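You operate a simulated robot arm through the tools that you are given. There is no shell and no other tool. Be economical: measure what you need, move in short steps, check, and stop when the job is done.

You are at the controls of a simulated two-armed robot. One attempt, no reset.

TASK
Close the warming drawer. Put the yellow stop block on the top of the testing bench away on the shelf under the service table. Put one of the yellow tags from the top of the bridge bench on top of the black case. Take the medium setting bar and leave it on the top of the testing bench. Fetch the green finger pad and stand it in the inside of the white tray. Stack the carton that says "rags" from the top of the arm service bench on top of the carton marked "tags". Put the blue filter on the top of the grey plate. Put the refill bottle marked "glue" from the setting bench top on the shelf under the proving bench and the refill bottle that says "INK" on the bare end of the slide top. Do these in any order. Set down upright: yellow stop block, green finger pad, blue filter, refill bottle.
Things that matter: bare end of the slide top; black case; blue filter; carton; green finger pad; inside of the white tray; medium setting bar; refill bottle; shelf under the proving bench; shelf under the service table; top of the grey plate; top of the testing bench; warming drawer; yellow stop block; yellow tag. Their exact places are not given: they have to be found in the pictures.

It is judged by the outcome, as a careful person would: the job done as asked, and still so three seconds after it is handed in. It fails if anything else is knocked over, pushed out of place, dropped, spilled or broken.

THE ROBOT
Two 6-joint arms with two-finger parallel grippers on one trunk, on a base that drives. Base frame: it is fixed to the floor where the robot stands at the start and does not move with it; the origin is under the middle of the robot, x ahead of it, y to its left, z up. Units: mm, rad, N and s.
The left shoulder is at the start at [80, 216, 1524], the right one opposite. Places, roughly: bare end of the slide top [-6300, -1900, 1000]; black case [-250, 4000, 1000]; blue filter (5x5x10 cm) [-2300, 300, 400]; carton [-2000, 250, 1000]; green finger pad [-2250, 500, 1000]; inside of the white tray (17x20 cm) [100, -1280, 860]; medium setting bar (19x4x6 cm) [-2200, 600, 300]; refill bottle [-3000, -2500, 1000]; shelf under the proving bench [-4100, -2900, 300]; shelf under the service table [-4400, 100, 300]; top of the grey plate (60x20 cm) [-2060, 1920, 940]; top of the testing bench [100, 2600, 900]; warming drawer [600, 0, 700]; yellow stop block (5x5x11 cm) [100, 2600, 900]; yellow tag [-750, 5000, 1000]. Payload 3.43 kg a hand.
Tool frame (each hand has its own): the origin (TCP) lies between the finger pads and is the grasp point; the fingertips stand 30 mm ahead of it; z points along the fingers, y is the line along which they close. Largest opening 94 mm; finger width 28, thickness 10; the body of the gripper, 50 by 96 mm, starts 55 mm behind the TCP.
Orientation is that of the tool frame in the base frame, as a unit quaternion [w, x, y, z]. With the fingers straight down and closing along the base's y, the tool's x points along the base's -x, its y along +y and its z along -z.

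THE INTERFACE
- The arms move only by the tool move_arm. It takes "left_moves", "right_moves" or both (then of equal length, played together; a hand with none holds still); each is a list that holds one entry, the list of rows, each a list of 7 numbers: the shift along the tool's x, y, z in units of 500 mm (1.0 is 500 mm), then the turn, a rotation vector about the tool's x, y, z in units of 60 degrees (1.0 is 60 degrees), then the finger opening in mm, from 0 to 94. In form: [[[dx, dy, dz, ax, ay, az, fingers], ...]]. A call has 1 to 12 rows; each row is the pose to reach, as a shift and turn from the pose commanded when the call began, along the tool's axes at that moment. A call with a number of a shift or a turn outside -1 to 1 is refused whole. Rows are played at 5 a second. More than 50 mm and 0.15 rad between two rows, or a gripper value outside its range, and nothing of the call is played. A pose out of reach is approached as far as the arm can. The call stops where the force on the tool passes 40 N (or 10 N more than at its start, if that is more) or the arm is blocked; 0.2 s more then pass. Each finger travels about 72 mm/s and halts on what it meets, pressing with about 42 N; the grip force reading is that of the motor and also rises with nothing between the fingers. The clock runs only during rows and for 0.2 s after the last one: add rows that repeat a pose to give the fingers time. The reply holds the time, the measured pose of the TCP, the force on the tool along the base axes, the opening and the grip force, in the units named above and with some noise, with the torque about the TCP (base axes, N m) and any sound that the robot's microphone picked up.
- Cameras (640 x 400 px; columns grow to the right, rows downward): "scene" is now at [90, 1.7, 1660.8]; the picture's right is [-0.00, -1.00, 0.00], its down [-0.92, 0.00, -0.39] and it looks along [0.39, -0.00, -0.92] (base axes); focal length 270 px, centre (320, 200). "left" rides on the left gripper at [76, -14, -102] in its tool frame; the picture's right is [0.18, 0.98, 0.00], its down [-0.75, 0.14, -0.64] and it looks along [-0.63, 0.12, 0.77] (tool axes); focal length 243 px, centre (320, 200). "right" rides on the right gripper at [76, 14, -103] in its tool frame; the picture's right is [-0.18, 0.98, 0.00], its down [-0.75, -0.14, -0.64] and it looks along [-0.63, -0.12, 0.77] (tool axes); focal length 243 px, centre (320, 200).
- capture(camera): a new picture of that camera. It takes no simulated time.
- move_column(by): slides the trunk up (or, below 0, down) by that many mm; the arms and the scene camera ride with it, the base frame stays. It gives what a move gives, with no picture.
- steer(legs): drives the robot by 1 to 6 legs, each [ahead, left, turn to the left] in mm, mm and rad, along the robot's own axes; the way and the turn of a leg run together, so that a leg with both is an arc; at most 1500 mm and 3.142 rad a leg. The arms and the cameras ride along, it lands a little off, and it stops where it bumps. It gives what a move gives.
- head_to(pan, tilt): turns the head with the scene camera to pan (to the left, within 1.501 rad either way) and tilt (down, from -0.506 to 1.204), counted from straight ahead of the robot. It gives what a move gives.
- pixel_to_xyz(camera, pixels): for up to 12 pixels [column, row] of the newest picture of that camera ("zoom" is the newest enlarged one), the place [x, y, z] in the base frame of the surface seen there, good to about 2 mm. It takes no simulated time.
- enlarge(camera, box): a new picture of the part [left, top, right, bottom] of that camera's present view, enlarged. It takes no simulated time.
- job_done(): hands the job in; it is judged then, once.

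Keep the steps short. Do not move on a guess: measure, check each grasp and each placing, and mend mistakes. In all there are 329 turns and 214 pictures (those below and enlarged ones count). Leave the grippers open and the arms clear of the work at the hand-in unless told otherwise, and finish with a single line.

The tools are called by a JSON object that holds its "method" and its "body". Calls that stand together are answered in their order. move_arm: Moves the arms, as the interface text tells. Its arguments: {"type":"object","properties":{"left_moves":{"type":"array","items":{"type":"array","items":{"type":"array","items":{"type":"number"}}}},"right_moves":{"type":"array","items":{"type":"array","items":{"type":"array","items":{"type":"number"}}}}},"required":[]} The other tools are called the same way: move_column (by) slides the trunk up or down; steer (legs) drives the base; head_to (pan, tilt) turns the head that bears the scene camera; capture (camera) takes a picture; pixel_to_xyz (camera, pixels) gives the place of the surface under pixels of a picture; enlarge (camera, box) takes an enlarged picture of a part of a camera's view; job_done () hands the job in.

At the start:

```text
t: 0.0
left_tool_pos: [490.5, 289.1, 966.0]
left_tool_rot: [-0.001, 0.0, 1.0, 0.0]
left_force: [0.2, 0.0, 0.6]
left_torque: [-0.02, -0.01, 0.0]
left_width: 94.0
left_finger_force: 0.1
right_tool_pos: [523.5, -218.4, 906.5]
right_tool_rot: [0.0, 0.0, 1.0, 0.001]
right_force: [0.7, 0.0, 0.3]
right_torque: [0.02, 0.02, -0.01]
right_width: 94.3
right_finger_force: 0.0
trunk travel left (down, up): [-753.0, 87.0]
robot x, y, heading: [1.9, 1.3, 0.0]
head pan, tilt: [-0.003, 1.168]
```

scene: 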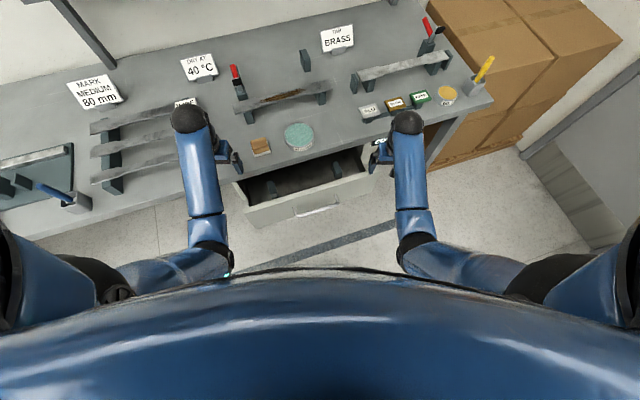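
right: 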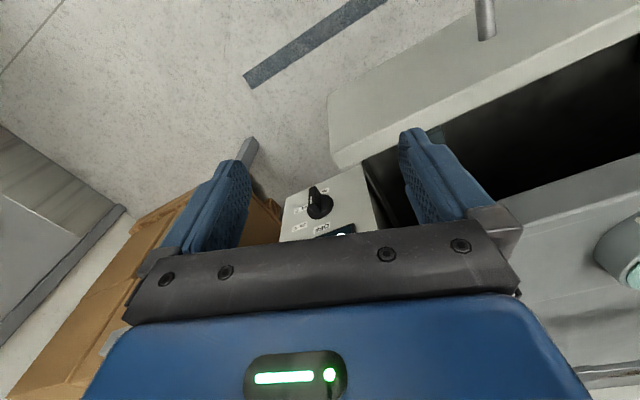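
left: 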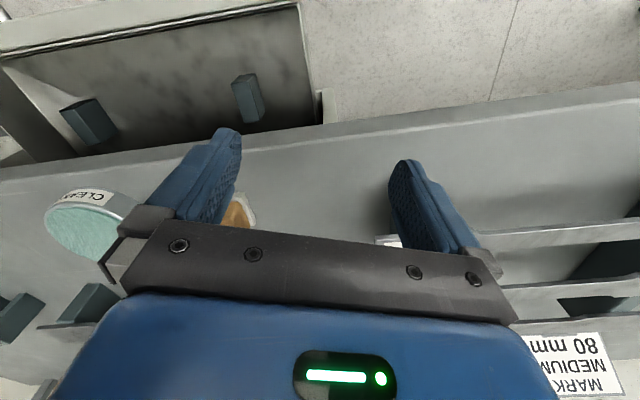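

I see the open drawer at about (305,190) in the scene picture. First I measure its front, the handle and the bench.

{"method": "pixel_to_xyz", "body": {"camera": "scene", "pixels": [[245, 203], [365, 178], [310, 215], [318, 208], [305, 190], [240, 183], [290, 165], [440, 120], [300, 140], [50, 225], [380, 150]]}}

{"method": "enlarge", "body": {"camera": "scene", "box": [160, 60, 480, 260]}}

```text
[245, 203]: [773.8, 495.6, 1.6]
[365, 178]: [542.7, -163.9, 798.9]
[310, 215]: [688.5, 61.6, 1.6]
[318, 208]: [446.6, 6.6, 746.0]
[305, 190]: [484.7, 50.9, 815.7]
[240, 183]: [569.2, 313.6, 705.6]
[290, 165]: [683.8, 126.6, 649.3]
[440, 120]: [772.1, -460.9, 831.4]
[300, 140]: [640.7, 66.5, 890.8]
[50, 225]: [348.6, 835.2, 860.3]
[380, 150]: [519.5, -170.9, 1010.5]
```

```text
2.00 times, centred on (320, 160) of scene
```

zoom: 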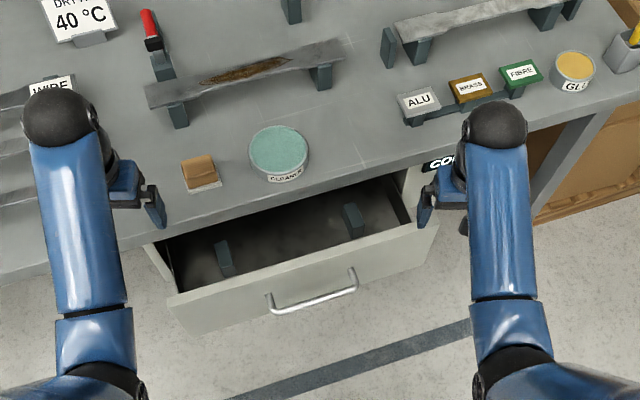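

The bench is turned relative to the robot. I measure the drawer front's top edge, the handle and the bench edge in the zoom.

{"method": "pixel_to_xyz", "body": {"camera": "zoom", "pixels": [[175, 300], [428, 235], [200, 318], [400, 265], [272, 305], [352, 282], [315, 299], [230, 228], [380, 190], [315, 265], [390, 175], [240, 290]]}}

```text
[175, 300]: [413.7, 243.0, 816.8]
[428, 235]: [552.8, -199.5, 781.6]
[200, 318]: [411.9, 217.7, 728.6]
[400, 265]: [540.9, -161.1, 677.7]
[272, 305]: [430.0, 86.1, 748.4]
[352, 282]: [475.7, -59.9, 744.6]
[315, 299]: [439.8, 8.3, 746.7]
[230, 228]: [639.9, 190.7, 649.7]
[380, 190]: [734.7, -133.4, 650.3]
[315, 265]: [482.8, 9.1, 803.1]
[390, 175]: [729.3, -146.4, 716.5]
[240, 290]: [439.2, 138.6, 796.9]
```

The drawer's face runs about 18° off square (pushing direction about [0.95, 0.31]). I back off from the bench and look at it straight on.

{"method": "steer", "body": {"legs": [[-350, 0, 0], [0, 0, 0.314]]}}

{"method": "head_to", "body": {"pan": 0, "tilt": 0.75}}

{"method": "capture", "body": {"camera": "scene"}}

```text
t: 3.3
left_tool_pos: [28.2, 425.9, 965.8]
left_tool_rot: [-0.001, -0.155, 0.988, 0.001]
left_force: [-0.5, -1.1, -0.1]
left_torque: [0.01, 0.02, -0.04]
left_width: 94.3
left_finger_force: 0.0
right_tool_pos: [215.6, -48.1, 906.8]
right_tool_rot: [0.001, -0.156, 0.988, 0.0]
right_force: [0.1, -1.0, 0.4]
right_torque: [-0.02, 0.0, -0.01]
right_width: 93.7
right_finger_force: 0.0
trunk travel left (down, up): [-753.0, 87.0]
robot x, y, heading: [-345.9, 1.6, 0.313]
head pan, tilt: [-0.003, 1.168]
```

```text
t: 4.2
left_tool_pos: [26.7, 426.0, 966.8]
left_tool_rot: [-0.001, -0.156, 0.988, 0.0]
left_force: [0.4, 0.8, -0.3]
left_torque: [-0.02, 0.0, 0.04]
left_width: 93.7
left_finger_force: 0.0
right_tool_pos: [214.9, -47.3, 906.5]
right_tool_rot: [0.0, -0.155, 0.988, 0.0]
right_force: [-0.2, -0.6, 0.7]
right_torque: [0.02, 0.04, -0.01]
right_width: 94.0
right_finger_force: 0.0
trunk travel left (down, up): [-753.0, 87.0]
robot x, y, heading: [-346.3, -2.0, 0.313]
head pan, tilt: [0.0, 0.75]
```

```text
209 pictures are left
```

scene: 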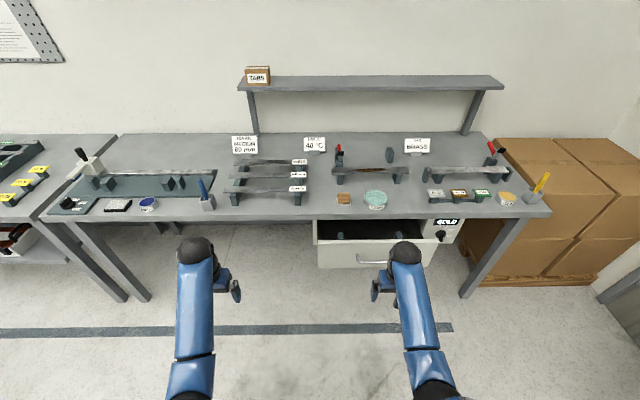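

Now the bench looks square to the robot. I measure the handle, the drawer's front and the bench edge.

{"method": "pixel_to_xyz", "body": {"camera": "scene", "pixels": [[318, 243], [345, 255], [355, 260], [372, 262], [350, 248], [270, 219], [480, 215], [320, 219], [440, 236], [460, 214], [372, 240], [340, 230]]}}

{"method": "enlarge", "body": {"camera": "scene", "box": [220, 50, 320, 112]}}

{"method": "enlarge", "body": {"camera": "scene", "box": [300, 130, 480, 280]}}

```text
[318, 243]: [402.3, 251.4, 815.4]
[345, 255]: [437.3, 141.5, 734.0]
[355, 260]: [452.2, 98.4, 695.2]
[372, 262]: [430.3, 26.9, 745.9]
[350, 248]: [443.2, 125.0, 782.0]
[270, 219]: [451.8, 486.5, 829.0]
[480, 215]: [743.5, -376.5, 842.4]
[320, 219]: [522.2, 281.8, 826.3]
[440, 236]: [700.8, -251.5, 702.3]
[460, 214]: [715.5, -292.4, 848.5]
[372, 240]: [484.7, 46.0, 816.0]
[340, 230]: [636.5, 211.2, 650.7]
```

```text
6.40 times, centred on (270, 81) of scene
```

zoom: 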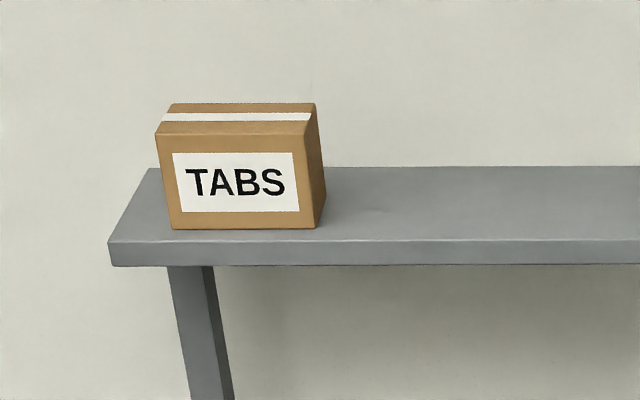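

```text
2.67 times, centred on (390, 205) of scene
```

zoom: 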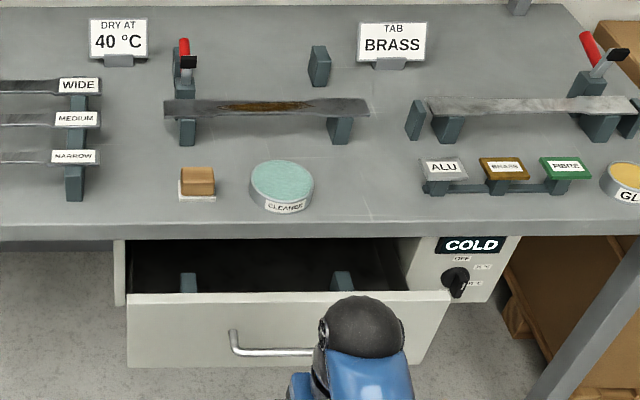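

The handle is straight ahead of the right hand, 231 mm to the robot's right at z 746. The face must travel about 128 mm to be flush. I lower the trunk so the right fingers hang at handle height, then drive up short of it.

{"method": "move_column", "body": {"by": -155}}

{"method": "steer", "body": {"legs": [[190, 0, 0]]}}

{"method": "capture", "body": {"camera": "right"}}

```text
t: 5.9
left_tool_pos: [27.5, 426.9, 812.2]
left_tool_rot: [0.0, -0.155, 0.988, 0.001]
left_force: [0.5, -0.1, -1.5]
left_torque: [0.03, -0.02, 0.02]
left_width: 94.0
left_finger_force: 0.0
right_tool_pos: [214.7, -46.3, 751.5]
right_tool_rot: [0.0, -0.156, 0.988, 0.0]
right_force: [-0.8, -0.2, -0.2]
right_torque: [-0.01, -0.04, 0.01]
right_width: 94.1
right_finger_force: 0.1
trunk travel left (down, up): [-598.0, 242.0]
robot x, y, heading: [-346.7, -2.1, 0.314]
head pan, tilt: [0.0, 0.75]
```

```text
t: 7.5
left_tool_pos: [205.2, 484.0, 812.0]
left_tool_rot: [0.0, -0.155, 0.988, 0.0]
left_force: [-0.6, -0.4, 0.0]
left_torque: [0.02, -0.01, 0.01]
left_width: 94.0
left_finger_force: 0.0
right_tool_pos: [391.6, 9.7, 751.5]
right_tool_rot: [0.002, -0.155, 0.988, 0.0]
right_force: [0.0, 0.1, -0.6]
right_torque: [-0.01, -0.05, -0.04]
right_width: 94.0
right_finger_force: 0.0
trunk travel left (down, up): [-598.0, 242.0]
robot x, y, heading: [-173.3, 53.8, 0.314]
head pan, tilt: [0.0, 0.75]
```

```text
206 pictures are left
```

right: 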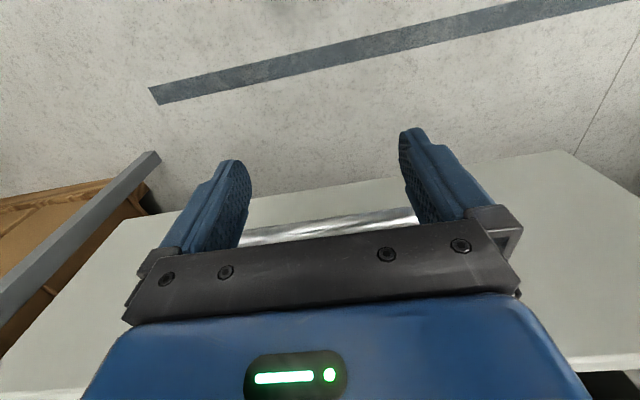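

The handle bar lies just ahead between the fingers, above their tips. I push on.

{"method": "steer", "body": {"legs": [[120, 0, 0]]}}

{"method": "capture", "body": {"camera": "scene"}}

```text
t: 8.7
left_tool_pos: [317.2, 518.6, 812.2]
left_tool_rot: [0.0, -0.155, 0.988, -0.001]
left_force: [-0.9, 0.1, 0.0]
left_torque: [0.0, 0.05, 0.02]
left_width: 93.8
left_finger_force: 0.0
right_tool_pos: [504.7, 45.4, 752.7]
right_tool_rot: [0.0, -0.156, 0.988, 0.001]
right_force: [-0.4, -0.1, -0.1]
right_torque: [0.01, -0.03, 0.01]
right_width: 93.9
right_finger_force: 0.0
trunk travel left (down, up): [-598.0, 242.0]
robot x, y, heading: [-58.6, 95.5, 0.314]
head pan, tilt: [0.0, 0.75]
```

```text
205 pictures are left
```

scene: 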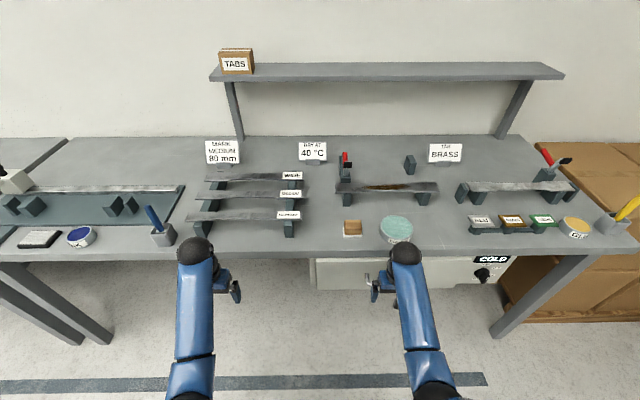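

The drawer has moved in; by the numbers about 35 mm are left. I go on in small steps.

{"method": "steer", "body": {"legs": [[30, 0, 0]]}}

{"method": "pixel_to_xyz", "body": {"camera": "scene", "pixels": [[340, 275], [360, 283], [490, 278], [330, 268]]}}

```text
t: 9.5
left_tool_pos: [344.3, 528.3, 812.1]
left_tool_rot: [0.001, -0.155, 0.988, 0.001]
left_force: [-0.4, 1.0, 0.5]
left_torque: [-0.01, 0.01, 0.03]
left_width: 93.9
left_finger_force: 0.0
right_tool_pos: [532.0, 54.1, 752.6]
right_tool_rot: [0.002, -0.155, 0.988, 0.001]
right_force: [-0.8, 0.2, 0.3]
right_torque: [-0.01, -0.02, 0.01]
right_width: 94.0
right_finger_force: 0.0
trunk travel left (down, up): [-598.0, 242.0]
robot x, y, heading: [-31.0, 101.3, 0.313]
head pan, tilt: [0.0, 0.75]
```

```text
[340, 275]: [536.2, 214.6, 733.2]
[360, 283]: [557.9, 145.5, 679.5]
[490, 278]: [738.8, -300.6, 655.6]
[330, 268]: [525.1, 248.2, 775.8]
```

{"method": "capture", "body": {"camera": "scene"}}

```text
204 pictures are left
```

scene: 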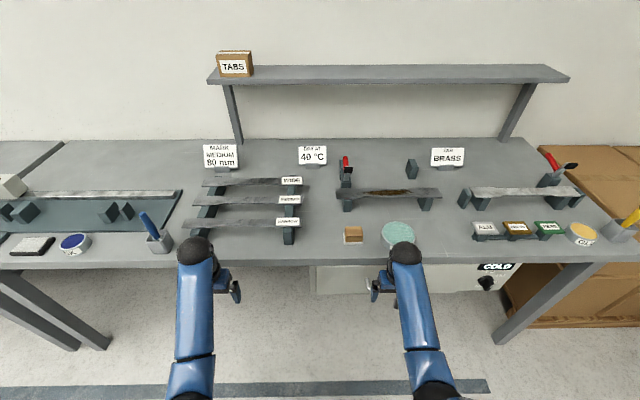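

{"method": "pixel_to_xyz", "body": {"camera": "scene", "pixels": [[340, 275], [330, 282], [360, 283], [475, 280], [495, 275], [460, 280], [440, 280], [500, 282]]}}

{"method": "enlarge", "body": {"camera": "scene", "box": [300, 240, 540, 330]}}

```text
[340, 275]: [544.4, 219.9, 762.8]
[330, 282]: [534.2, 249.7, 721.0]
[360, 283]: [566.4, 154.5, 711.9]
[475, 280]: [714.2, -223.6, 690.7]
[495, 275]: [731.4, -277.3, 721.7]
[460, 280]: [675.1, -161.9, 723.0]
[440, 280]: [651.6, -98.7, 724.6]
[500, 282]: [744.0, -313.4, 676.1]
```

```text
2.67 times, centred on (420, 285) of scene
```

zoom: 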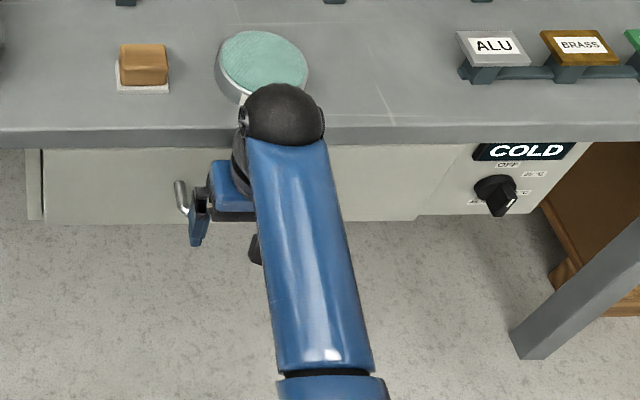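

The face still stands about 19 mm proud of the control panel. I push a bit more.

{"method": "steer", "body": {"legs": [[22, 0, 0]]}}

{"method": "enlarge", "body": {"camera": "scene", "box": [300, 240, 540, 330]}}

{"method": "pixel_to_xyz", "body": {"camera": "zoom", "pixels": [[120, 180], [80, 200], [370, 190], [400, 180], [450, 190], [550, 200]]}}

```text
t: 10.4
left_tool_pos: [357.4, 531.3, 811.2]
left_tool_rot: [0.0, -0.155, 0.988, -0.001]
left_force: [0.6, 0.6, 0.2]
left_torque: [0.02, -0.01, 0.02]
left_width: 94.3
left_finger_force: 0.1
right_tool_pos: [534.3, 54.6, 745.3]
right_tool_rot: [-0.015, -0.158, 0.987, -0.002]
right_force: [-8.1, -3.0, 2.5]
right_torque: [0.15, 0.06, 0.45]
right_width: 93.5
right_finger_force: 0.0
trunk travel left (down, up): [-598.0, 242.0]
robot x, y, heading: [-25.7, 105.9, 0.309]
head pan, tilt: [0.0, 0.75]
stopped in leg 1: the force on the tool passed its limit at 53 N (the readings are from after the stop); the commanded pose is now the measured one
```

```text
2.67 times, centred on (420, 285) of scene
```

zoom: 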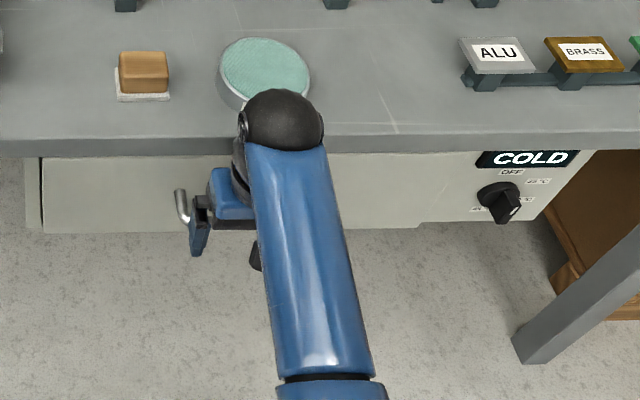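

```text
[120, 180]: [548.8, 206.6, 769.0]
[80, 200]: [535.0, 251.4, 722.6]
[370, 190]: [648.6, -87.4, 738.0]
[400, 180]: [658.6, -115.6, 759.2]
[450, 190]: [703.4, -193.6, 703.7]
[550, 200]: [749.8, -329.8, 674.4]
```

The force rose to 53 N with no more travel: the overlay front sits tight, so the drawer is closed. I back off and check it from a distance, looking behind too.

{"method": "steer", "body": {"legs": [[-450, 0, 0]]}}

{"method": "capture", "body": {"camera": "scene"}}

```text
t: 13.0
left_tool_pos: [-50.5, 401.5, 809.9]
left_tool_rot: [0.0, -0.155, 0.988, 0.0]
left_force: [0.1, 0.9, 0.2]
left_torque: [0.02, 0.0, -0.04]
left_width: 94.2
left_finger_force: 0.0
right_tool_pos: [127.6, -75.5, 746.5]
right_tool_rot: [-0.014, -0.157, 0.987, -0.003]
right_force: [0.4, 0.1, -0.5]
right_torque: [-0.07, 0.01, -0.02]
right_width: 93.9
right_finger_force: 0.2
trunk travel left (down, up): [-598.0, 242.0]
robot x, y, heading: [-431.6, -24.8, 0.313]
head pan, tilt: [0.0, 0.75]
```

```text
201 pictures are left
```

scene: 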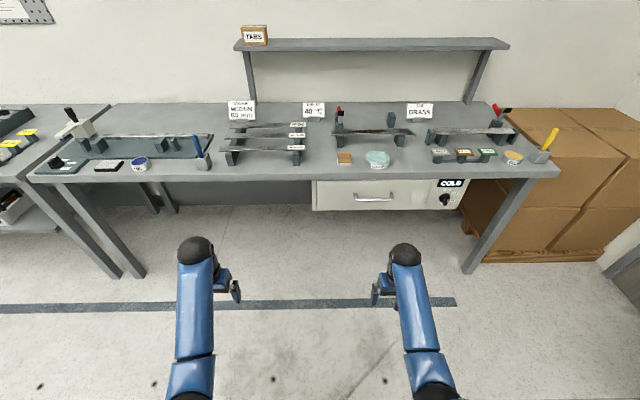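

The drawer is closed. I turn to face the far side (towards -x), raise the trunk and look.

{"method": "move_column", "body": {"by": 155}}

{"method": "steer", "body": {"legs": [[0, 0, 2.828]]}}

{"method": "head_to", "body": {"pan": 0, "tilt": 0.45}}

{"method": "capture", "body": {"camera": "scene"}}

```text
t: 14.8
left_tool_pos: [-51.6, 401.3, 965.5]
left_tool_rot: [0.0, -0.154, 0.988, 0.001]
left_force: [0.7, 0.8, 0.3]
left_torque: [0.0, -0.01, 0.01]
left_width: 94.1
left_finger_force: 0.0
right_tool_pos: [127.7, -76.8, 902.6]
right_tool_rot: [-0.014, -0.157, 0.988, -0.002]
right_force: [-0.7, 0.4, -0.5]
right_torque: [0.0, -0.01, -0.01]
right_width: 94.0
right_finger_force: 0.0
trunk travel left (down, up): [-753.0, 87.0]
robot x, y, heading: [-429.3, -26.1, 0.311]
head pan, tilt: [0.0, 0.75]
```

```text
t: 21.9
left_tool_pos: [-909.2, -330.7, 966.4]
left_tool_rot: [0.0, 1.0, 0.017, 0.0]
left_force: [0.1, 0.6, -0.3]
left_torque: [-0.04, -0.02, -0.05]
left_width: 93.9
left_finger_force: 0.1
right_tool_pos: [-953.0, 175.8, 901.8]
right_tool_rot: [-0.001, 1.0, 0.021, 0.013]
right_force: [0.7, 0.0, 0.0]
right_torque: [0.02, 0.03, 0.02]
right_width: 93.7
right_finger_force: 0.0
trunk travel left (down, up): [-753.0, 87.0]
robot x, y, heading: [-425.5, -24.1, -3.107]
head pan, tilt: [0.0, 0.75]
```

```text
t: 22.7
left_tool_pos: [-908.9, -330.6, 966.6]
left_tool_rot: [0.001, 1.0, 0.017, 0.0]
left_force: [-0.5, -0.3, -0.3]
left_torque: [0.02, -0.01, 0.03]
left_width: 94.0
left_finger_force: 0.1
right_tool_pos: [-952.1, 176.1, 901.3]
right_tool_rot: [0.0, 1.0, 0.022, 0.015]
right_force: [0.1, -0.9, -0.7]
right_torque: [-0.03, -0.03, 0.02]
right_width: 94.2
right_finger_force: 0.1
trunk travel left (down, up): [-753.0, 87.0]
robot x, y, heading: [-429.4, -24.3, -3.109]
head pan, tilt: [0.0, 0.45]
```

```text
200 pictures are left
```

scene: 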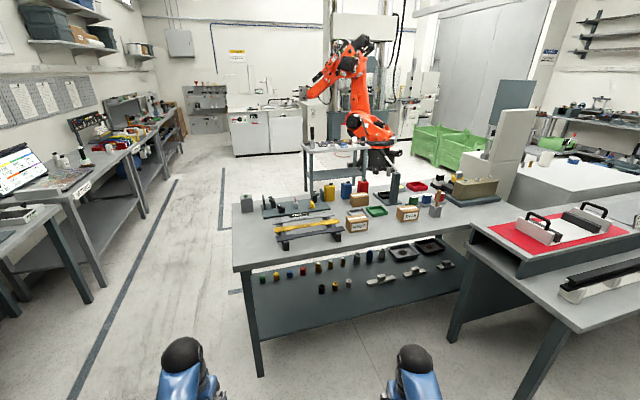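

The arm service bench stands ahead. I enlarge its top and shelf, and the bench on the right.

{"method": "enlarge", "body": {"camera": "scene", "box": [225, 165, 385, 265]}}

{"method": "enlarge", "body": {"camera": "scene", "box": [335, 165, 495, 265]}}

{"method": "enlarge", "body": {"camera": "scene", "box": [250, 235, 470, 372]}}

```text
4.00 times, centred on (305, 215) of scene
```

zoom: 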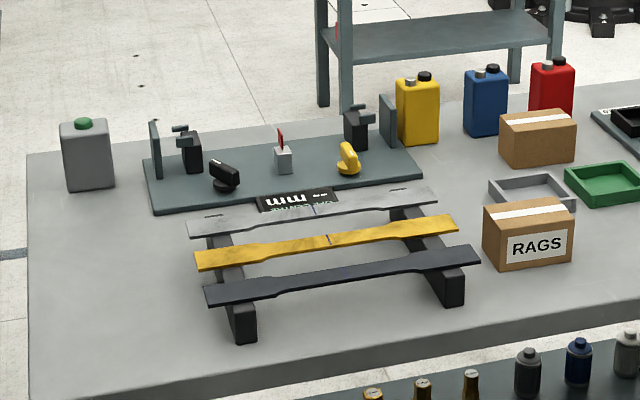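

```text
4.00 times, centred on (415, 215) of scene
```

zoom: 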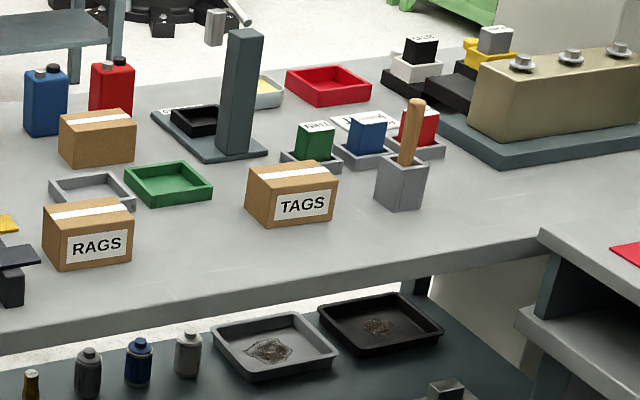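

```text
2.91 times, centred on (360, 304) of scene
```

zoom: 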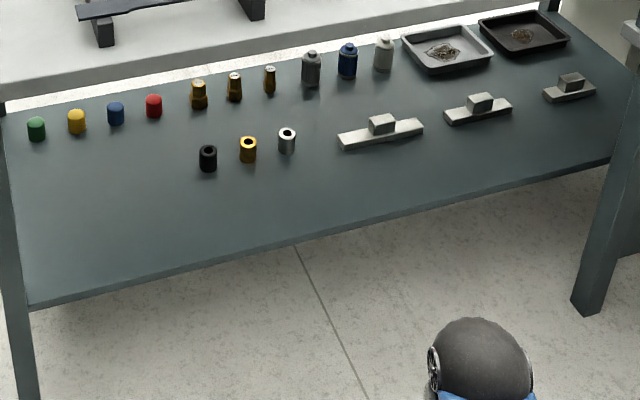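

I measure the cartons, the green pad, the shelf items and the bench edge.

{"method": "pixel_to_xyz", "body": {"camera": "zoom", "pixels": [[347, 50], [347, 75], [310, 60], [382, 120], [345, 140], [418, 127], [480, 100], [448, 117], [510, 105], [570, 80], [20, 300], [610, 165]]}}

{"method": "pixel_to_xyz", "body": {"camera": "scene", "pixels": [[357, 216], [359, 226], [408, 207], [411, 218], [413, 200], [241, 268], [470, 228], [401, 209], [435, 211], [318, 218]]}}

```text
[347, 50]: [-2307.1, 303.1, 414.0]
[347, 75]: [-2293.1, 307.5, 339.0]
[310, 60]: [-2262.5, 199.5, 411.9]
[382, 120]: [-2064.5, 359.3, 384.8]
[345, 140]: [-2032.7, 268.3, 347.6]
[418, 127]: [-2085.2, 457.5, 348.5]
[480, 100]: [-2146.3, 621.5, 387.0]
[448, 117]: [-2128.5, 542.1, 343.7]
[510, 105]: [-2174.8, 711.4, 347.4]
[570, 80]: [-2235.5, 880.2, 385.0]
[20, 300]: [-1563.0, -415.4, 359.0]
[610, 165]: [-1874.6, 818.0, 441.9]
```

```text
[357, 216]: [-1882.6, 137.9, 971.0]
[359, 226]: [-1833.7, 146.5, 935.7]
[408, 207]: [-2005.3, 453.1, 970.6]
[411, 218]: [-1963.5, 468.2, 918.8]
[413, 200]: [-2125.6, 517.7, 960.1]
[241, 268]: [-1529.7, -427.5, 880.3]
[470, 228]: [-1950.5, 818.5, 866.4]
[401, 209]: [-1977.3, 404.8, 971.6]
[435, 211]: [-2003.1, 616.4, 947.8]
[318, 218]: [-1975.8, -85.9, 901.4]
```

Rags carton is near (-1880,145), tags near (-1985,468). The bench faces heading -2.82. I raise the trunk, turn square to the bench and drive up short of it.

{"method": "move_column", "body": {"by": 80}}

{"method": "steer", "body": {"legs": [[0, 0, 0.293], [580, -405, 0]]}}

{"method": "head_to", "body": {"pan": 0, "tilt": 0.85}}

{"method": "capture", "body": {"camera": "scene"}}

```text
t: 23.9
left_tool_pos: [-908.8, -331.7, 1046.1]
left_tool_rot: [0.0, 1.0, 0.018, -0.001]
left_force: [0.3, 0.6, -0.6]
left_torque: [0.01, -0.03, -0.02]
left_width: 94.0
left_finger_force: 0.1
right_tool_pos: [-952.1, 176.1, 981.2]
right_tool_rot: [-0.001, 1.0, 0.021, 0.015]
right_force: [-0.6, 0.5, -0.3]
right_torque: [-0.01, -0.01, -0.02]
right_width: 94.2
right_finger_force: 0.1
trunk travel left (down, up): [-833.0, 7.0]
robot x, y, heading: [-430.2, -27.3, -3.108]
head pan, tilt: [0.0, 0.45]
```

```text
t: 28.7
left_tool_pos: [-1476.8, -250.7, 1046.8]
left_tool_rot: [0.0, 0.987, 0.162, 0.0]
left_force: [-0.2, 0.2, -0.5]
left_torque: [-0.01, 0.0, -0.01]
left_width: 94.0
left_finger_force: 0.1
right_tool_pos: [-1662.1, 224.2, 982.2]
right_tool_rot: [-0.003, 0.986, 0.164, 0.013]
right_force: [-0.1, -0.7, 0.7]
right_torque: [0.0, 0.0, 0.0]
right_width: 94.0
right_finger_force: 0.1
trunk travel left (down, up): [-833.0, 7.0]
robot x, y, heading: [-1103.6, 181.1, -2.819]
head pan, tilt: [0.0, 0.45]
```

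```text
t: 29.6
left_tool_pos: [-1476.8, -249.6, 1046.5]
left_tool_rot: [-0.001, 0.987, 0.162, 0.0]
left_force: [-0.2, -1.0, 0.4]
left_torque: [-0.01, 0.02, -0.02]
left_width: 93.7
left_finger_force: 0.1
right_tool_pos: [-1662.7, 224.2, 982.2]
right_tool_rot: [-0.002, 0.986, 0.164, 0.014]
right_force: [0.3, -0.4, 0.7]
right_torque: [0.01, -0.01, 0.03]
right_width: 94.1
right_finger_force: 0.1
trunk travel left (down, up): [-833.0, 7.0]
robot x, y, heading: [-1102.9, 178.8, -2.819]
head pan, tilt: [0.0, 0.85]
```

```text
196 pictures are left
```

scene: 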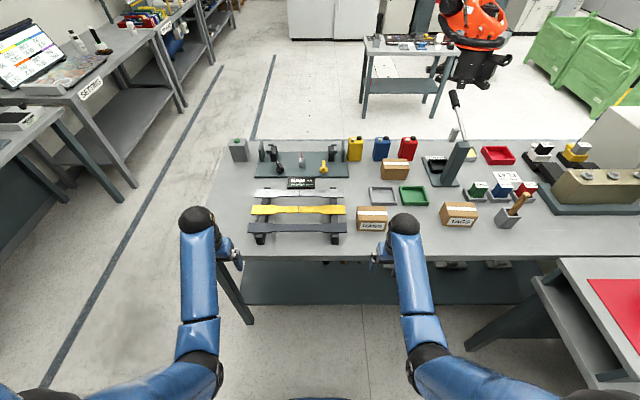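

{"method": "enlarge", "body": {"camera": "scene", "box": [340, 150, 548, 280]}}

{"method": "pixel_to_xyz", "body": {"camera": "zoom", "pixels": [[54, 205], [142, 210], [60, 188], [145, 190], [95, 230], [316, 185], [422, 186], [320, 165], [408, 168], [370, 215], [420, 265], [428, 130]]}}

```text
3.08 times, centred on (444, 215) of scene
```

zoom: 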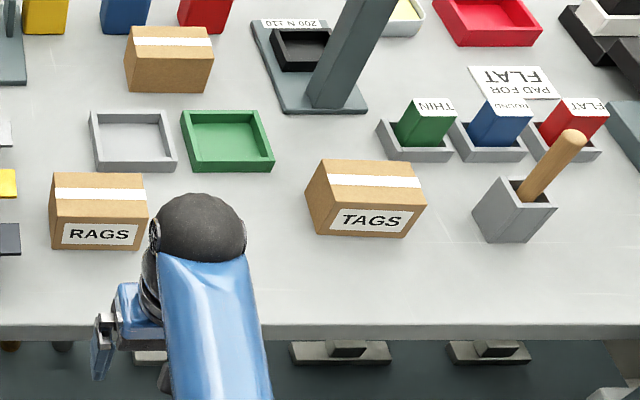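

```text
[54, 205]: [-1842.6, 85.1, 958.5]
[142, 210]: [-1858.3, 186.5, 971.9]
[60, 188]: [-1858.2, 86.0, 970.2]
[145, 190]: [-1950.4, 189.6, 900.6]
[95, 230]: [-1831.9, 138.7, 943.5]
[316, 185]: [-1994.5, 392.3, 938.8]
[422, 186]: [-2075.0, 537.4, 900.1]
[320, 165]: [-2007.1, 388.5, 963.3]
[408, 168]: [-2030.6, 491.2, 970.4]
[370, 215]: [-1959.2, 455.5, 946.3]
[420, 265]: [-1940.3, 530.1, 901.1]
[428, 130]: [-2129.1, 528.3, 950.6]
```

{"method": "enlarge", "body": {"camera": "scene", "box": [350, 200, 390, 235]}}

{"method": "pixel_to_xyz", "body": {"camera": "zoom", "pixels": [[320, 200], [320, 300]]}}

{"method": "enlarge", "body": {"camera": "scene", "box": [432, 190, 488, 235]}}

```text
11.43 times, centred on (370, 218) of scene
```

zoom: 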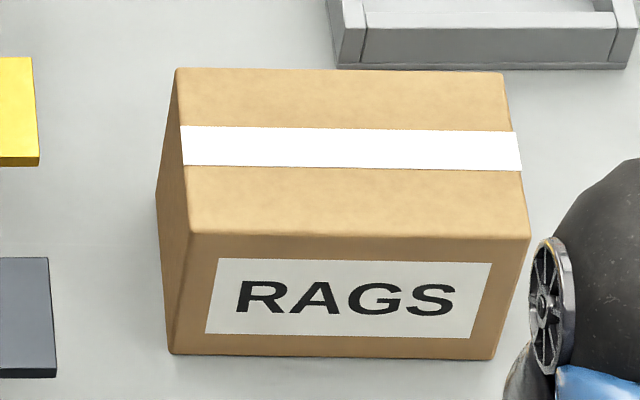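

```text
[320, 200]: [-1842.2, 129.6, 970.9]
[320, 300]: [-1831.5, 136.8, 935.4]
```

```text
8.89 times, centred on (460, 212) of scene
```

zoom: 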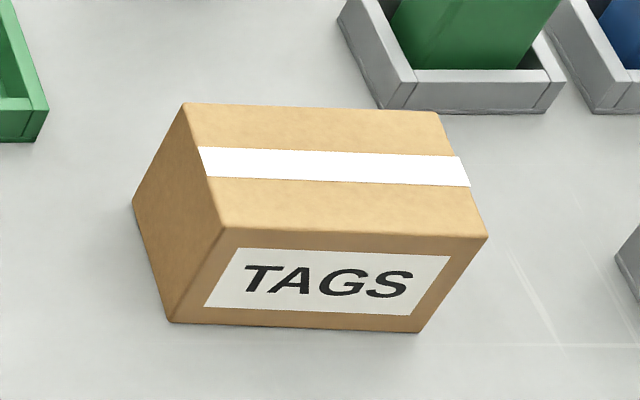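

{"method": "pixel_to_xyz", "body": {"camera": "zoom", "pixels": [[190, 110], [430, 118], [228, 220], [478, 230], [330, 165], [225, 260], [425, 310], [180, 310]]}}

{"method": "enlarge", "body": {"camera": "scene", "box": [350, 200, 390, 235]}}

{"method": "pixel_to_xyz", "body": {"camera": "zoom", "pixels": [[180, 74], [498, 78], [196, 228], [524, 232], [190, 300], [490, 345], [176, 345], [345, 150]]}}

```text
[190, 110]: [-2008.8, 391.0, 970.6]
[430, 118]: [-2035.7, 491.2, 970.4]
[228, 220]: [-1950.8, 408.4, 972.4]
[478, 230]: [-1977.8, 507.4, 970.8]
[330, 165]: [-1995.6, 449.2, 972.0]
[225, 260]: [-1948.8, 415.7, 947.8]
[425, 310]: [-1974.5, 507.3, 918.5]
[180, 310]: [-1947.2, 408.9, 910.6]
```

```text
11.43 times, centred on (370, 218) of scene
```

zoom: 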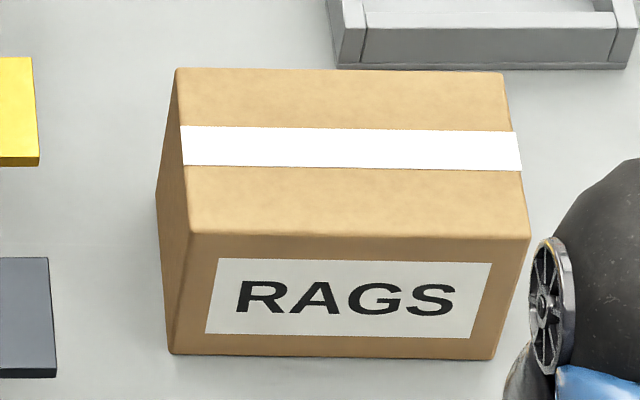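

```text
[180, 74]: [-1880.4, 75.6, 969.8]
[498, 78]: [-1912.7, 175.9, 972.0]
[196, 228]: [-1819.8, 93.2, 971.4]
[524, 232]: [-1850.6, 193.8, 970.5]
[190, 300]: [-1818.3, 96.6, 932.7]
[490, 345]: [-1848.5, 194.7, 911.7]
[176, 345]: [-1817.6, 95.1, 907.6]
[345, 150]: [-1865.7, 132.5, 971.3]
```

Rags: centre (-1866,135), 110x66 mm, top z 971. Tags: centre (-1993,450). I raise the right hand 50 mm, straighten it, and turn it 92° so its fingers close across the carton's short side.

{"method": "move_arm", "body": {"right_moves": [[[0, 0, -0.1, 0, -0.028, 0, 94]]]}}

{"method": "move_arm", "body": {"right_moves": [[[0, 0, 0, 0, 0, 0.128, 94], [0, 0, 0, 0, 0, 0.256, 94], [0, 0, 0, 0, 0, 0.384, 94], [0, 0, 0, 0, 0, 0.511, 94], [0, 0, 0, 0, 0, 0.639, 94], [0, 0, 0, 0, 0, 0.767, 94]]]}}

{"method": "move_arm", "body": {"right_moves": [[[0, 0, 0, 0, 0, 0.128, 94], [0, 0, 0, 0, 0, 0.256, 94], [0, 0, 0, 0, 0, 0.384, 94], [0, 0, 0, 0, 0, 0.511, 94], [0, 0, 0, 0, 0, 0.639, 94], [0, 0, 0, 0, 0, 0.767, 84]]]}}

```text
t: 30.0
left_tool_pos: [-1476.2, -249.9, 1047.0]
left_tool_rot: [0.0, 0.987, 0.162, 0.0]
left_force: [0.8, 0.1, 0.2]
left_torque: [0.03, -0.01, -0.03]
left_width: 94.0
left_finger_force: 0.1
right_tool_pos: [-1664.1, 226.3, 1033.5]
right_tool_rot: [0.0, 0.986, 0.164, -0.002]
right_force: [-0.1, 0.2, 0.0]
right_torque: [-0.02, -0.01, 0.01]
right_width: 94.0
right_finger_force: 0.0
trunk travel left (down, up): [-833.0, 7.0]
robot x, y, heading: [-1103.5, 181.3, -2.813]
head pan, tilt: [0.0, 0.85]
```

```text
t: 31.4
left_tool_pos: [-1476.1, -249.4, 1045.5]
left_tool_rot: [0.001, 0.987, 0.162, 0.0]
left_force: [0.2, 0.3, 0.8]
left_torque: [0.0, -0.02, -0.01]
left_width: 93.9
left_finger_force: 0.2
right_tool_pos: [-1662.8, 224.3, 1032.0]
right_tool_rot: [0.002, 0.972, -0.234, -0.001]
right_force: [0.8, 0.2, 0.7]
right_torque: [-0.02, -0.01, 0.04]
right_width: 94.2
right_finger_force: 0.0
trunk travel left (down, up): [-833.0, 7.0]
robot x, y, heading: [-1106.9, 184.2, -2.818]
head pan, tilt: [0.0, 0.85]
```

```text
t: 32.8
left_tool_pos: [-1475.7, -248.9, 1046.6]
left_tool_rot: [0.0, 0.987, 0.162, 0.0]
left_force: [0.8, 0.5, 0.3]
left_torque: [-0.02, 0.0, 0.01]
left_width: 94.0
left_finger_force: 0.0
right_tool_pos: [-1663.2, 225.2, 1033.1]
right_tool_rot: [0.0, 0.803, -0.596, 0.0]
right_force: [0.9, -0.5, -0.5]
right_torque: [-0.01, -0.01, 0.05]
right_width: 84.0
right_finger_force: 0.0
trunk travel left (down, up): [-833.0, 7.0]
robot x, y, heading: [-1101.4, 183.8, -2.818]
head pan, tilt: [0.0, 0.85]
```

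The hand is turned right. Now I reach forward towards the carton (about 220 mm ahead, 27 mm left), 160 mm of it by the arm first.

{"method": "move_arm", "body": {"right_moves": [[[0.027, 0.08, 0, 0, 0, 0, 84], [0.054, 0.16, 0, 0, 0, 0, 84], [0.054, 0.24, 0, 0, 0, 0, 84], [0.054, 0.32, 0, 0, 0, 0, 84], [0.054, 0.32, 0, 0, 0, 0, 84]]]}}

```text
t: 34.0
left_tool_pos: [-1477.1, -249.3, 1046.6]
left_tool_rot: [0.001, 0.987, 0.162, 0.0]
left_force: [-0.6, -0.5, -0.5]
left_torque: [0.01, 0.03, -0.04]
left_width: 94.2
left_finger_force: 0.1
right_tool_pos: [-1811.1, 149.8, 1031.6]
right_tool_rot: [0.001, 0.803, -0.596, -0.001]
right_force: [-0.4, -0.1, -0.5]
right_torque: [0.02, 0.01, 0.0]
right_width: 84.0
right_finger_force: 0.1
trunk travel left (down, up): [-833.0, 7.0]
robot x, y, heading: [-1106.3, 181.4, -2.819]
head pan, tilt: [0.0, 0.85]
```

All of it reached. I drive 58 mm on and check the alignment from the scene and hand cameras before lowering.

{"method": "steer", "body": {"legs": [[57, 0, 0]]}}

{"method": "capture", "body": {"camera": "right"}}

```text
t: 34.9
left_tool_pos: [-1520.0, -263.8, 1050.8]
left_tool_rot: [0.001, 0.987, 0.162, -0.005]
left_force: [0.5, 0.2, 1.0]
left_torque: [-0.03, 0.06, -0.01]
left_width: 93.9
left_finger_force: 0.1
right_tool_pos: [-1853.5, 135.1, 1037.7]
right_tool_rot: [0.005, 0.803, -0.596, -0.004]
right_force: [0.8, -0.7, 0.7]
right_torque: [0.04, 0.12, 0.02]
right_width: 84.1
right_finger_force: 0.0
trunk travel left (down, up): [-833.0, 7.0]
robot x, y, heading: [-1153.2, 160.8, -2.823]
head pan, tilt: [0.0, 0.85]
```

```text
191 pictures are left
```

right: 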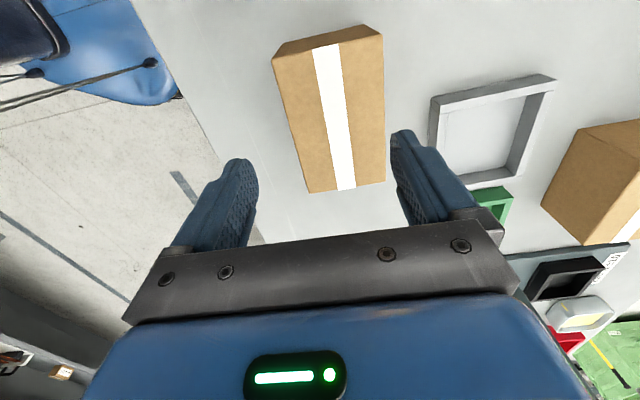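

The readings look unsettled; I hold still for a moment and read again.

{"method": "move_arm", "body": {"right_moves": [[[0, 0, 0, 0, 0, 0, 84], [0, 0, 0, 0, 0, 0, 84], [0, 0, 0, 0, 0, 0, 84]]]}}

```text
t: 35.7
left_tool_pos: [-1525.7, -264.5, 1048.4]
left_tool_rot: [0.0, 0.987, 0.161, 0.0]
left_force: [0.7, -0.5, 0.5]
left_torque: [-0.01, 0.0, -0.04]
left_width: 94.0
left_finger_force: 0.0
right_tool_pos: [-1860.1, 132.2, 1032.1]
right_tool_rot: [0.002, 0.803, -0.596, -0.002]
right_force: [0.8, 0.1, 0.5]
right_torque: [-0.02, 0.04, -0.01]
right_width: 84.0
right_finger_force: 0.1
trunk travel left (down, up): [-833.0, 7.0]
robot x, y, heading: [-1157.6, 163.9, -2.819]
head pan, tilt: [0.0, 0.85]
```

It has settled at (-1860,132). A small trim, then I lower the trunk 75 mm around the carton.

{"method": "move_arm", "body": {"right_moves": [[[-0.009, 0.01, 0, 0, 0, 0, 84]]]}}

{"method": "move_column", "body": {"by": -77}}

{"method": "capture", "body": {"camera": "right"}}

```text
t: 36.1
left_tool_pos: [-1530.7, -267.1, 1045.3]
left_tool_rot: [0.0, 0.987, 0.161, 0.001]
left_force: [0.2, -0.6, -0.9]
left_torque: [-0.03, -0.03, 0.01]
left_width: 93.9
left_finger_force: 0.2
right_tool_pos: [-1871.9, 135.0, 1030.8]
right_tool_rot: [-0.001, 0.803, -0.596, 0.001]
right_force: [-0.4, 0.9, -0.7]
right_torque: [0.01, -0.01, 0.02]
right_width: 83.9
right_finger_force: 0.0
trunk travel left (down, up): [-833.0, 7.0]
robot x, y, heading: [-1155.7, 163.6, -2.815]
head pan, tilt: [0.0, 0.85]
```

```text
t: 37.3
left_tool_pos: [-1529.6, -266.3, 968.0]
left_tool_rot: [0.0, 0.987, 0.161, 0.0]
left_force: [-0.4, 0.0, 0.1]
left_torque: [0.04, 0.01, -0.01]
left_width: 94.2
left_finger_force: 0.1
right_tool_pos: [-1870.2, 135.3, 953.7]
right_tool_rot: [0.001, 0.803, -0.595, -0.001]
right_force: [-0.8, 0.0, 0.6]
right_torque: [-0.02, 0.01, 0.0]
right_width: 83.9
right_finger_force: 0.1
trunk travel left (down, up): [-756.0, 84.0]
robot x, y, heading: [-1158.1, 166.2, -2.815]
head pan, tilt: [0.0, 0.85]
```

```text
190 pictures are left
```

right: 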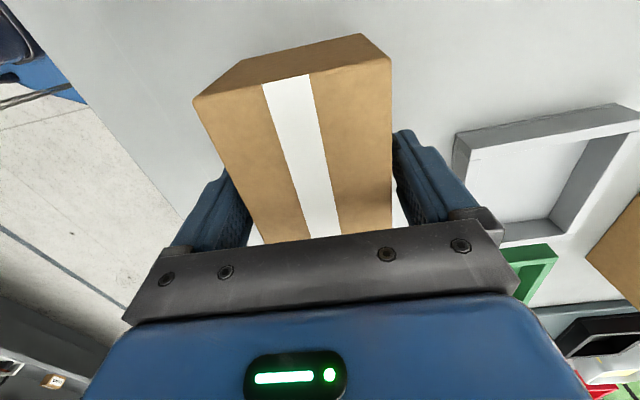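

The fingers straddle the carton. I close on it and lift 90 mm with the arm.

{"method": "move_arm", "body": {"right_moves": [[[0, -0.004, 0, 0, 0, 0, 60], [0, -0.004, 0, 0, 0, 0, 55], [0, -0.004, 0, 0, 0, 0, 55], [0, -0.004, 0, 0, 0, 0, 55]]]}}

{"method": "move_column", "body": {"by": 84}}

{"method": "capture", "body": {"camera": "right"}}

```text
t: 38.3
left_tool_pos: [-1529.7, -266.6, 968.7]
left_tool_rot: [0.0, 0.987, 0.162, 0.001]
left_force: [0.0, 0.2, 0.3]
left_torque: [0.01, 0.0, -0.04]
left_width: 94.0
left_finger_force: 0.0
right_tool_pos: [-1868.7, 135.1, 953.6]
right_tool_rot: [0.002, 0.804, -0.595, -0.001]
right_force: [-3.1, 0.6, 5.2]
right_torque: [-0.01, -0.07, 0.07]
right_width: 73.9
right_finger_force: 42.0
trunk travel left (down, up): [-756.0, 84.0]
robot x, y, heading: [-1156.6, 163.6, -2.819]
head pan, tilt: [0.0, 0.85]
```

```text
t: 39.5
left_tool_pos: [-1529.2, -267.8, 1052.6]
left_tool_rot: [0.0, 0.987, 0.162, 0.001]
left_force: [0.0, 0.1, 1.1]
left_torque: [-0.01, -0.01, 0.02]
left_width: 94.0
left_finger_force: 0.0
right_tool_pos: [-1868.5, 136.5, 1037.2]
right_tool_rot: [0.0, 0.803, -0.596, 0.0]
right_force: [-1.5, -0.4, 0.1]
right_torque: [0.01, 0.02, -0.02]
right_width: 55.0
right_finger_force: 0.1
trunk travel left (down, up): [-840.0, 0.0]
robot x, y, heading: [-1158.6, 162.1, -2.82]
head pan, tilt: [0.0, 0.85]
```

```text
189 pictures are left
```

right: 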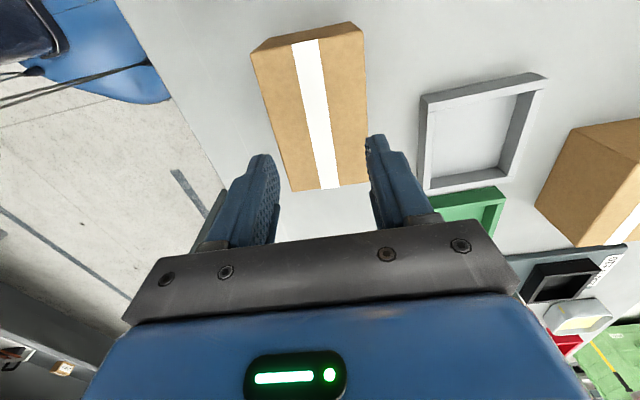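

The grip slipped off: the carton stayed on the bench. I measure where it is now and grip deeper.

{"method": "pixel_to_xyz", "body": {"camera": "right", "pixels": [[257, 60], [355, 35], [295, 186], [362, 180], [420, 180], [318, 110], [427, 100]]}}

```text
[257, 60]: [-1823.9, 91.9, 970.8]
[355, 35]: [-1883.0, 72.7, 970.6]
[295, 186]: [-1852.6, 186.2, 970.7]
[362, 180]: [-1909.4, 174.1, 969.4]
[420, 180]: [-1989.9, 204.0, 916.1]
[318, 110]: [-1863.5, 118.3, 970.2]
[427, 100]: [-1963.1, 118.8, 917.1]
```

The carton hasn't moved (centre (-1867,132)). I go deeper (TCP z about 937), close longer, and lift slowly with the arm.

{"method": "move_arm", "body": {"right_moves": [[[0.006, -0.002, 0, 0, 0, 0.0, 90], [0.006, -0.002, 0, 0, 0, 0.0, 90]]]}}

{"method": "move_column", "body": {"by": -102}}

{"method": "move_arm", "body": {"right_moves": [[[0, 0, 0, 0, 0, 0, 70], [0, 0, 0, 0, 0, 0, 50], [0, 0, 0, 0, 0, 0, 40], [0, 0, 0, 0, 0, 0, 40], [0, 0, 0, 0, 0, 0, 40]]]}}

```text
t: 40.1
left_tool_pos: [-1530.3, -267.2, 1052.3]
left_tool_rot: [0.0, 0.987, 0.161, 0.001]
left_force: [1.0, 0.2, -0.1]
left_torque: [0.01, 0.0, -0.02]
left_width: 94.3
left_finger_force: 0.1
right_tool_pos: [-1865.3, 132.9, 1037.9]
right_tool_rot: [0.0, 0.804, -0.595, -0.001]
right_force: [-0.2, -0.5, 0.1]
right_torque: [-0.01, 0.0, 0.0]
right_width: 90.0
right_finger_force: 0.0
trunk travel left (down, up): [-840.0, 0.0]
robot x, y, heading: [-1156.2, 164.1, -2.819]
head pan, tilt: [0.0, 0.85]
```

```text
t: 41.4
left_tool_pos: [-1529.7, -265.2, 950.4]
left_tool_rot: [0.0, 0.987, 0.162, 0.001]
left_force: [-0.5, -0.4, 0.4]
left_torque: [-0.02, 0.03, -0.01]
left_width: 94.2
left_finger_force: 0.1
right_tool_pos: [-1866.6, 133.9, 934.7]
right_tool_rot: [0.001, 0.803, -0.595, -0.001]
right_force: [0.2, -1.1, 0.7]
right_torque: [0.0, 0.01, 0.04]
right_width: 90.1
right_finger_force: 0.0
trunk travel left (down, up): [-738.0, 102.0]
robot x, y, heading: [-1156.7, 161.6, -2.824]
head pan, tilt: [0.0, 0.85]
```

```text
t: 42.6
left_tool_pos: [-1530.3, -267.7, 951.9]
left_tool_rot: [0.0, 0.987, 0.162, 0.0]
left_force: [0.0, 0.0, 0.4]
left_torque: [0.02, 0.0, 0.04]
left_width: 93.9
left_finger_force: 0.1
right_tool_pos: [-1865.2, 132.7, 934.8]
right_tool_rot: [0.0, 0.804, -0.595, 0.0]
right_force: [0.6, 0.2, 2.4]
right_torque: [0.07, -0.19, 0.01]
right_width: 74.1
right_finger_force: 42.2
trunk travel left (down, up): [-738.0, 102.0]
robot x, y, heading: [-1156.7, 164.4, -2.816]
head pan, tilt: [0.0, 0.85]
```

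{"method": "move_arm", "body": {"right_moves": [[[0, 0, -0.01, 0, 0, 0, 40], [0, 0, -0.02, 0, 0, 0, 40], [0, 0, -0.04, 0, 0, 0, 40], [0, 0, -0.06, 0, 0, 0, 40]]]}}

{"method": "capture", "body": {"camera": "right"}}

```text
t: 43.6
left_tool_pos: [-1530.4, -266.9, 952.5]
left_tool_rot: [0.0, 0.987, 0.162, 0.002]
left_force: [-0.4, 0.0, -0.4]
left_torque: [0.0, 0.0, 0.0]
left_width: 93.9
left_finger_force: 0.1
right_tool_pos: [-1864.3, 134.3, 964.7]
right_tool_rot: [0.0, 0.803, -0.596, -0.001]
right_force: [0.1, 0.6, -1.7]
right_torque: [-0.02, 0.01, 0.01]
right_width: 73.8
right_finger_force: 41.9
trunk travel left (down, up): [-738.0, 102.0]
robot x, y, heading: [-1160.0, 163.2, -2.816]
head pan, tilt: [0.0, 0.85]
```

```text
188 pictures are left
```

right: 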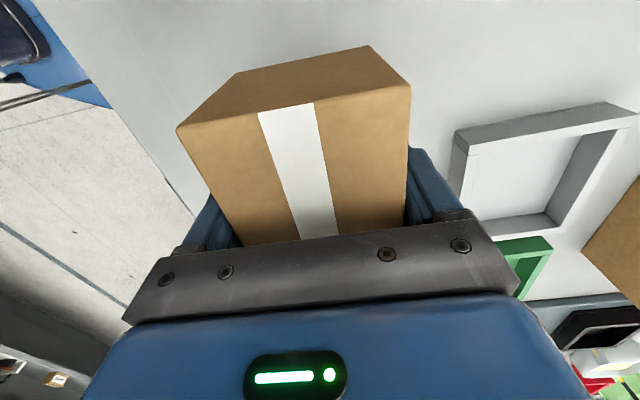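

Held this time (carton came up with the hand, 74 mm grip). I raise it another 75 mm and drive 339 mm right, 20 ahead, to be over the tags carton.

{"method": "move_arm", "body": {"right_moves": [[[0, 0, -0.04, 0, 0, 0, 30], [0, 0, -0.08, 0, 0, 0, 30], [0, 0, -0.12, 0, 0, 0, 30], [0, 0, -0.16, 0, 0, 0, 30]]]}}

{"method": "steer", "body": {"legs": [[20, -335, 0]]}}

{"method": "move_arm", "body": {"right_moves": [[[0, 0, 0, 0, 0, 0, 30], [0, 0, 0, 0, 0, 0, 30], [0, 0, 0, 0, 0, 0, 30]]]}}

{"method": "capture", "body": {"camera": "right"}}

```text
t: 44.6
left_tool_pos: [-1529.8, -265.9, 950.7]
left_tool_rot: [-0.001, 0.987, 0.162, 0.0]
left_force: [-1.3, -0.9, 0.8]
left_torque: [-0.01, 0.0, -0.03]
left_width: 94.0
left_finger_force: 0.1
right_tool_pos: [-1865.1, 132.1, 1046.8]
right_tool_rot: [0.0, 0.804, -0.595, -0.001]
right_force: [0.9, -0.7, -2.5]
right_torque: [0.0, 0.02, 0.01]
right_width: 73.9
right_finger_force: 41.3
trunk travel left (down, up): [-738.0, 102.0]
robot x, y, heading: [-1157.8, 162.4, -2.825]
head pan, tilt: [0.0, 0.85]
```

```text
t: 46.9
left_tool_pos: [-1659.1, 51.4, 949.5]
left_tool_rot: [-0.001, 0.987, 0.159, 0.001]
left_force: [0.0, 0.2, -0.6]
left_torque: [0.0, -0.02, -0.02]
left_width: 94.1
left_finger_force: 0.0
right_tool_pos: [-1991.7, 452.1, 1046.9]
right_tool_rot: [0.0, 0.802, -0.597, -0.001]
right_force: [0.3, 0.2, -2.6]
right_torque: [0.01, 0.02, 0.0]
right_width: 74.2
right_finger_force: 41.8
trunk travel left (down, up): [-738.0, 102.0]
robot x, y, heading: [-1286.3, 483.3, -2.827]
head pan, tilt: [0.0, 0.85]
```

```text
t: 47.7
left_tool_pos: [-1659.6, 54.7, 950.1]
left_tool_rot: [0.0, 0.987, 0.159, 0.001]
left_force: [0.0, 0.3, -0.3]
left_torque: [-0.03, -0.02, 0.01]
left_width: 94.1
left_finger_force: 0.1
right_tool_pos: [-1993.2, 454.7, 1045.9]
right_tool_rot: [0.001, 0.802, -0.597, 0.0]
right_force: [0.0, 0.1, -1.7]
right_torque: [0.04, -0.01, 0.0]
right_width: 74.2
right_finger_force: 42.0
trunk travel left (down, up): [-738.0, 102.0]
robot x, y, heading: [-1281.9, 479.0, -2.823]
head pan, tilt: [0.0, 0.85]
```

```text
187 pictures are left
```

right: 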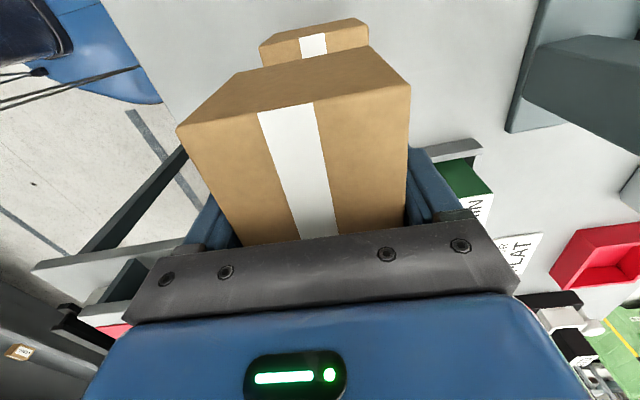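

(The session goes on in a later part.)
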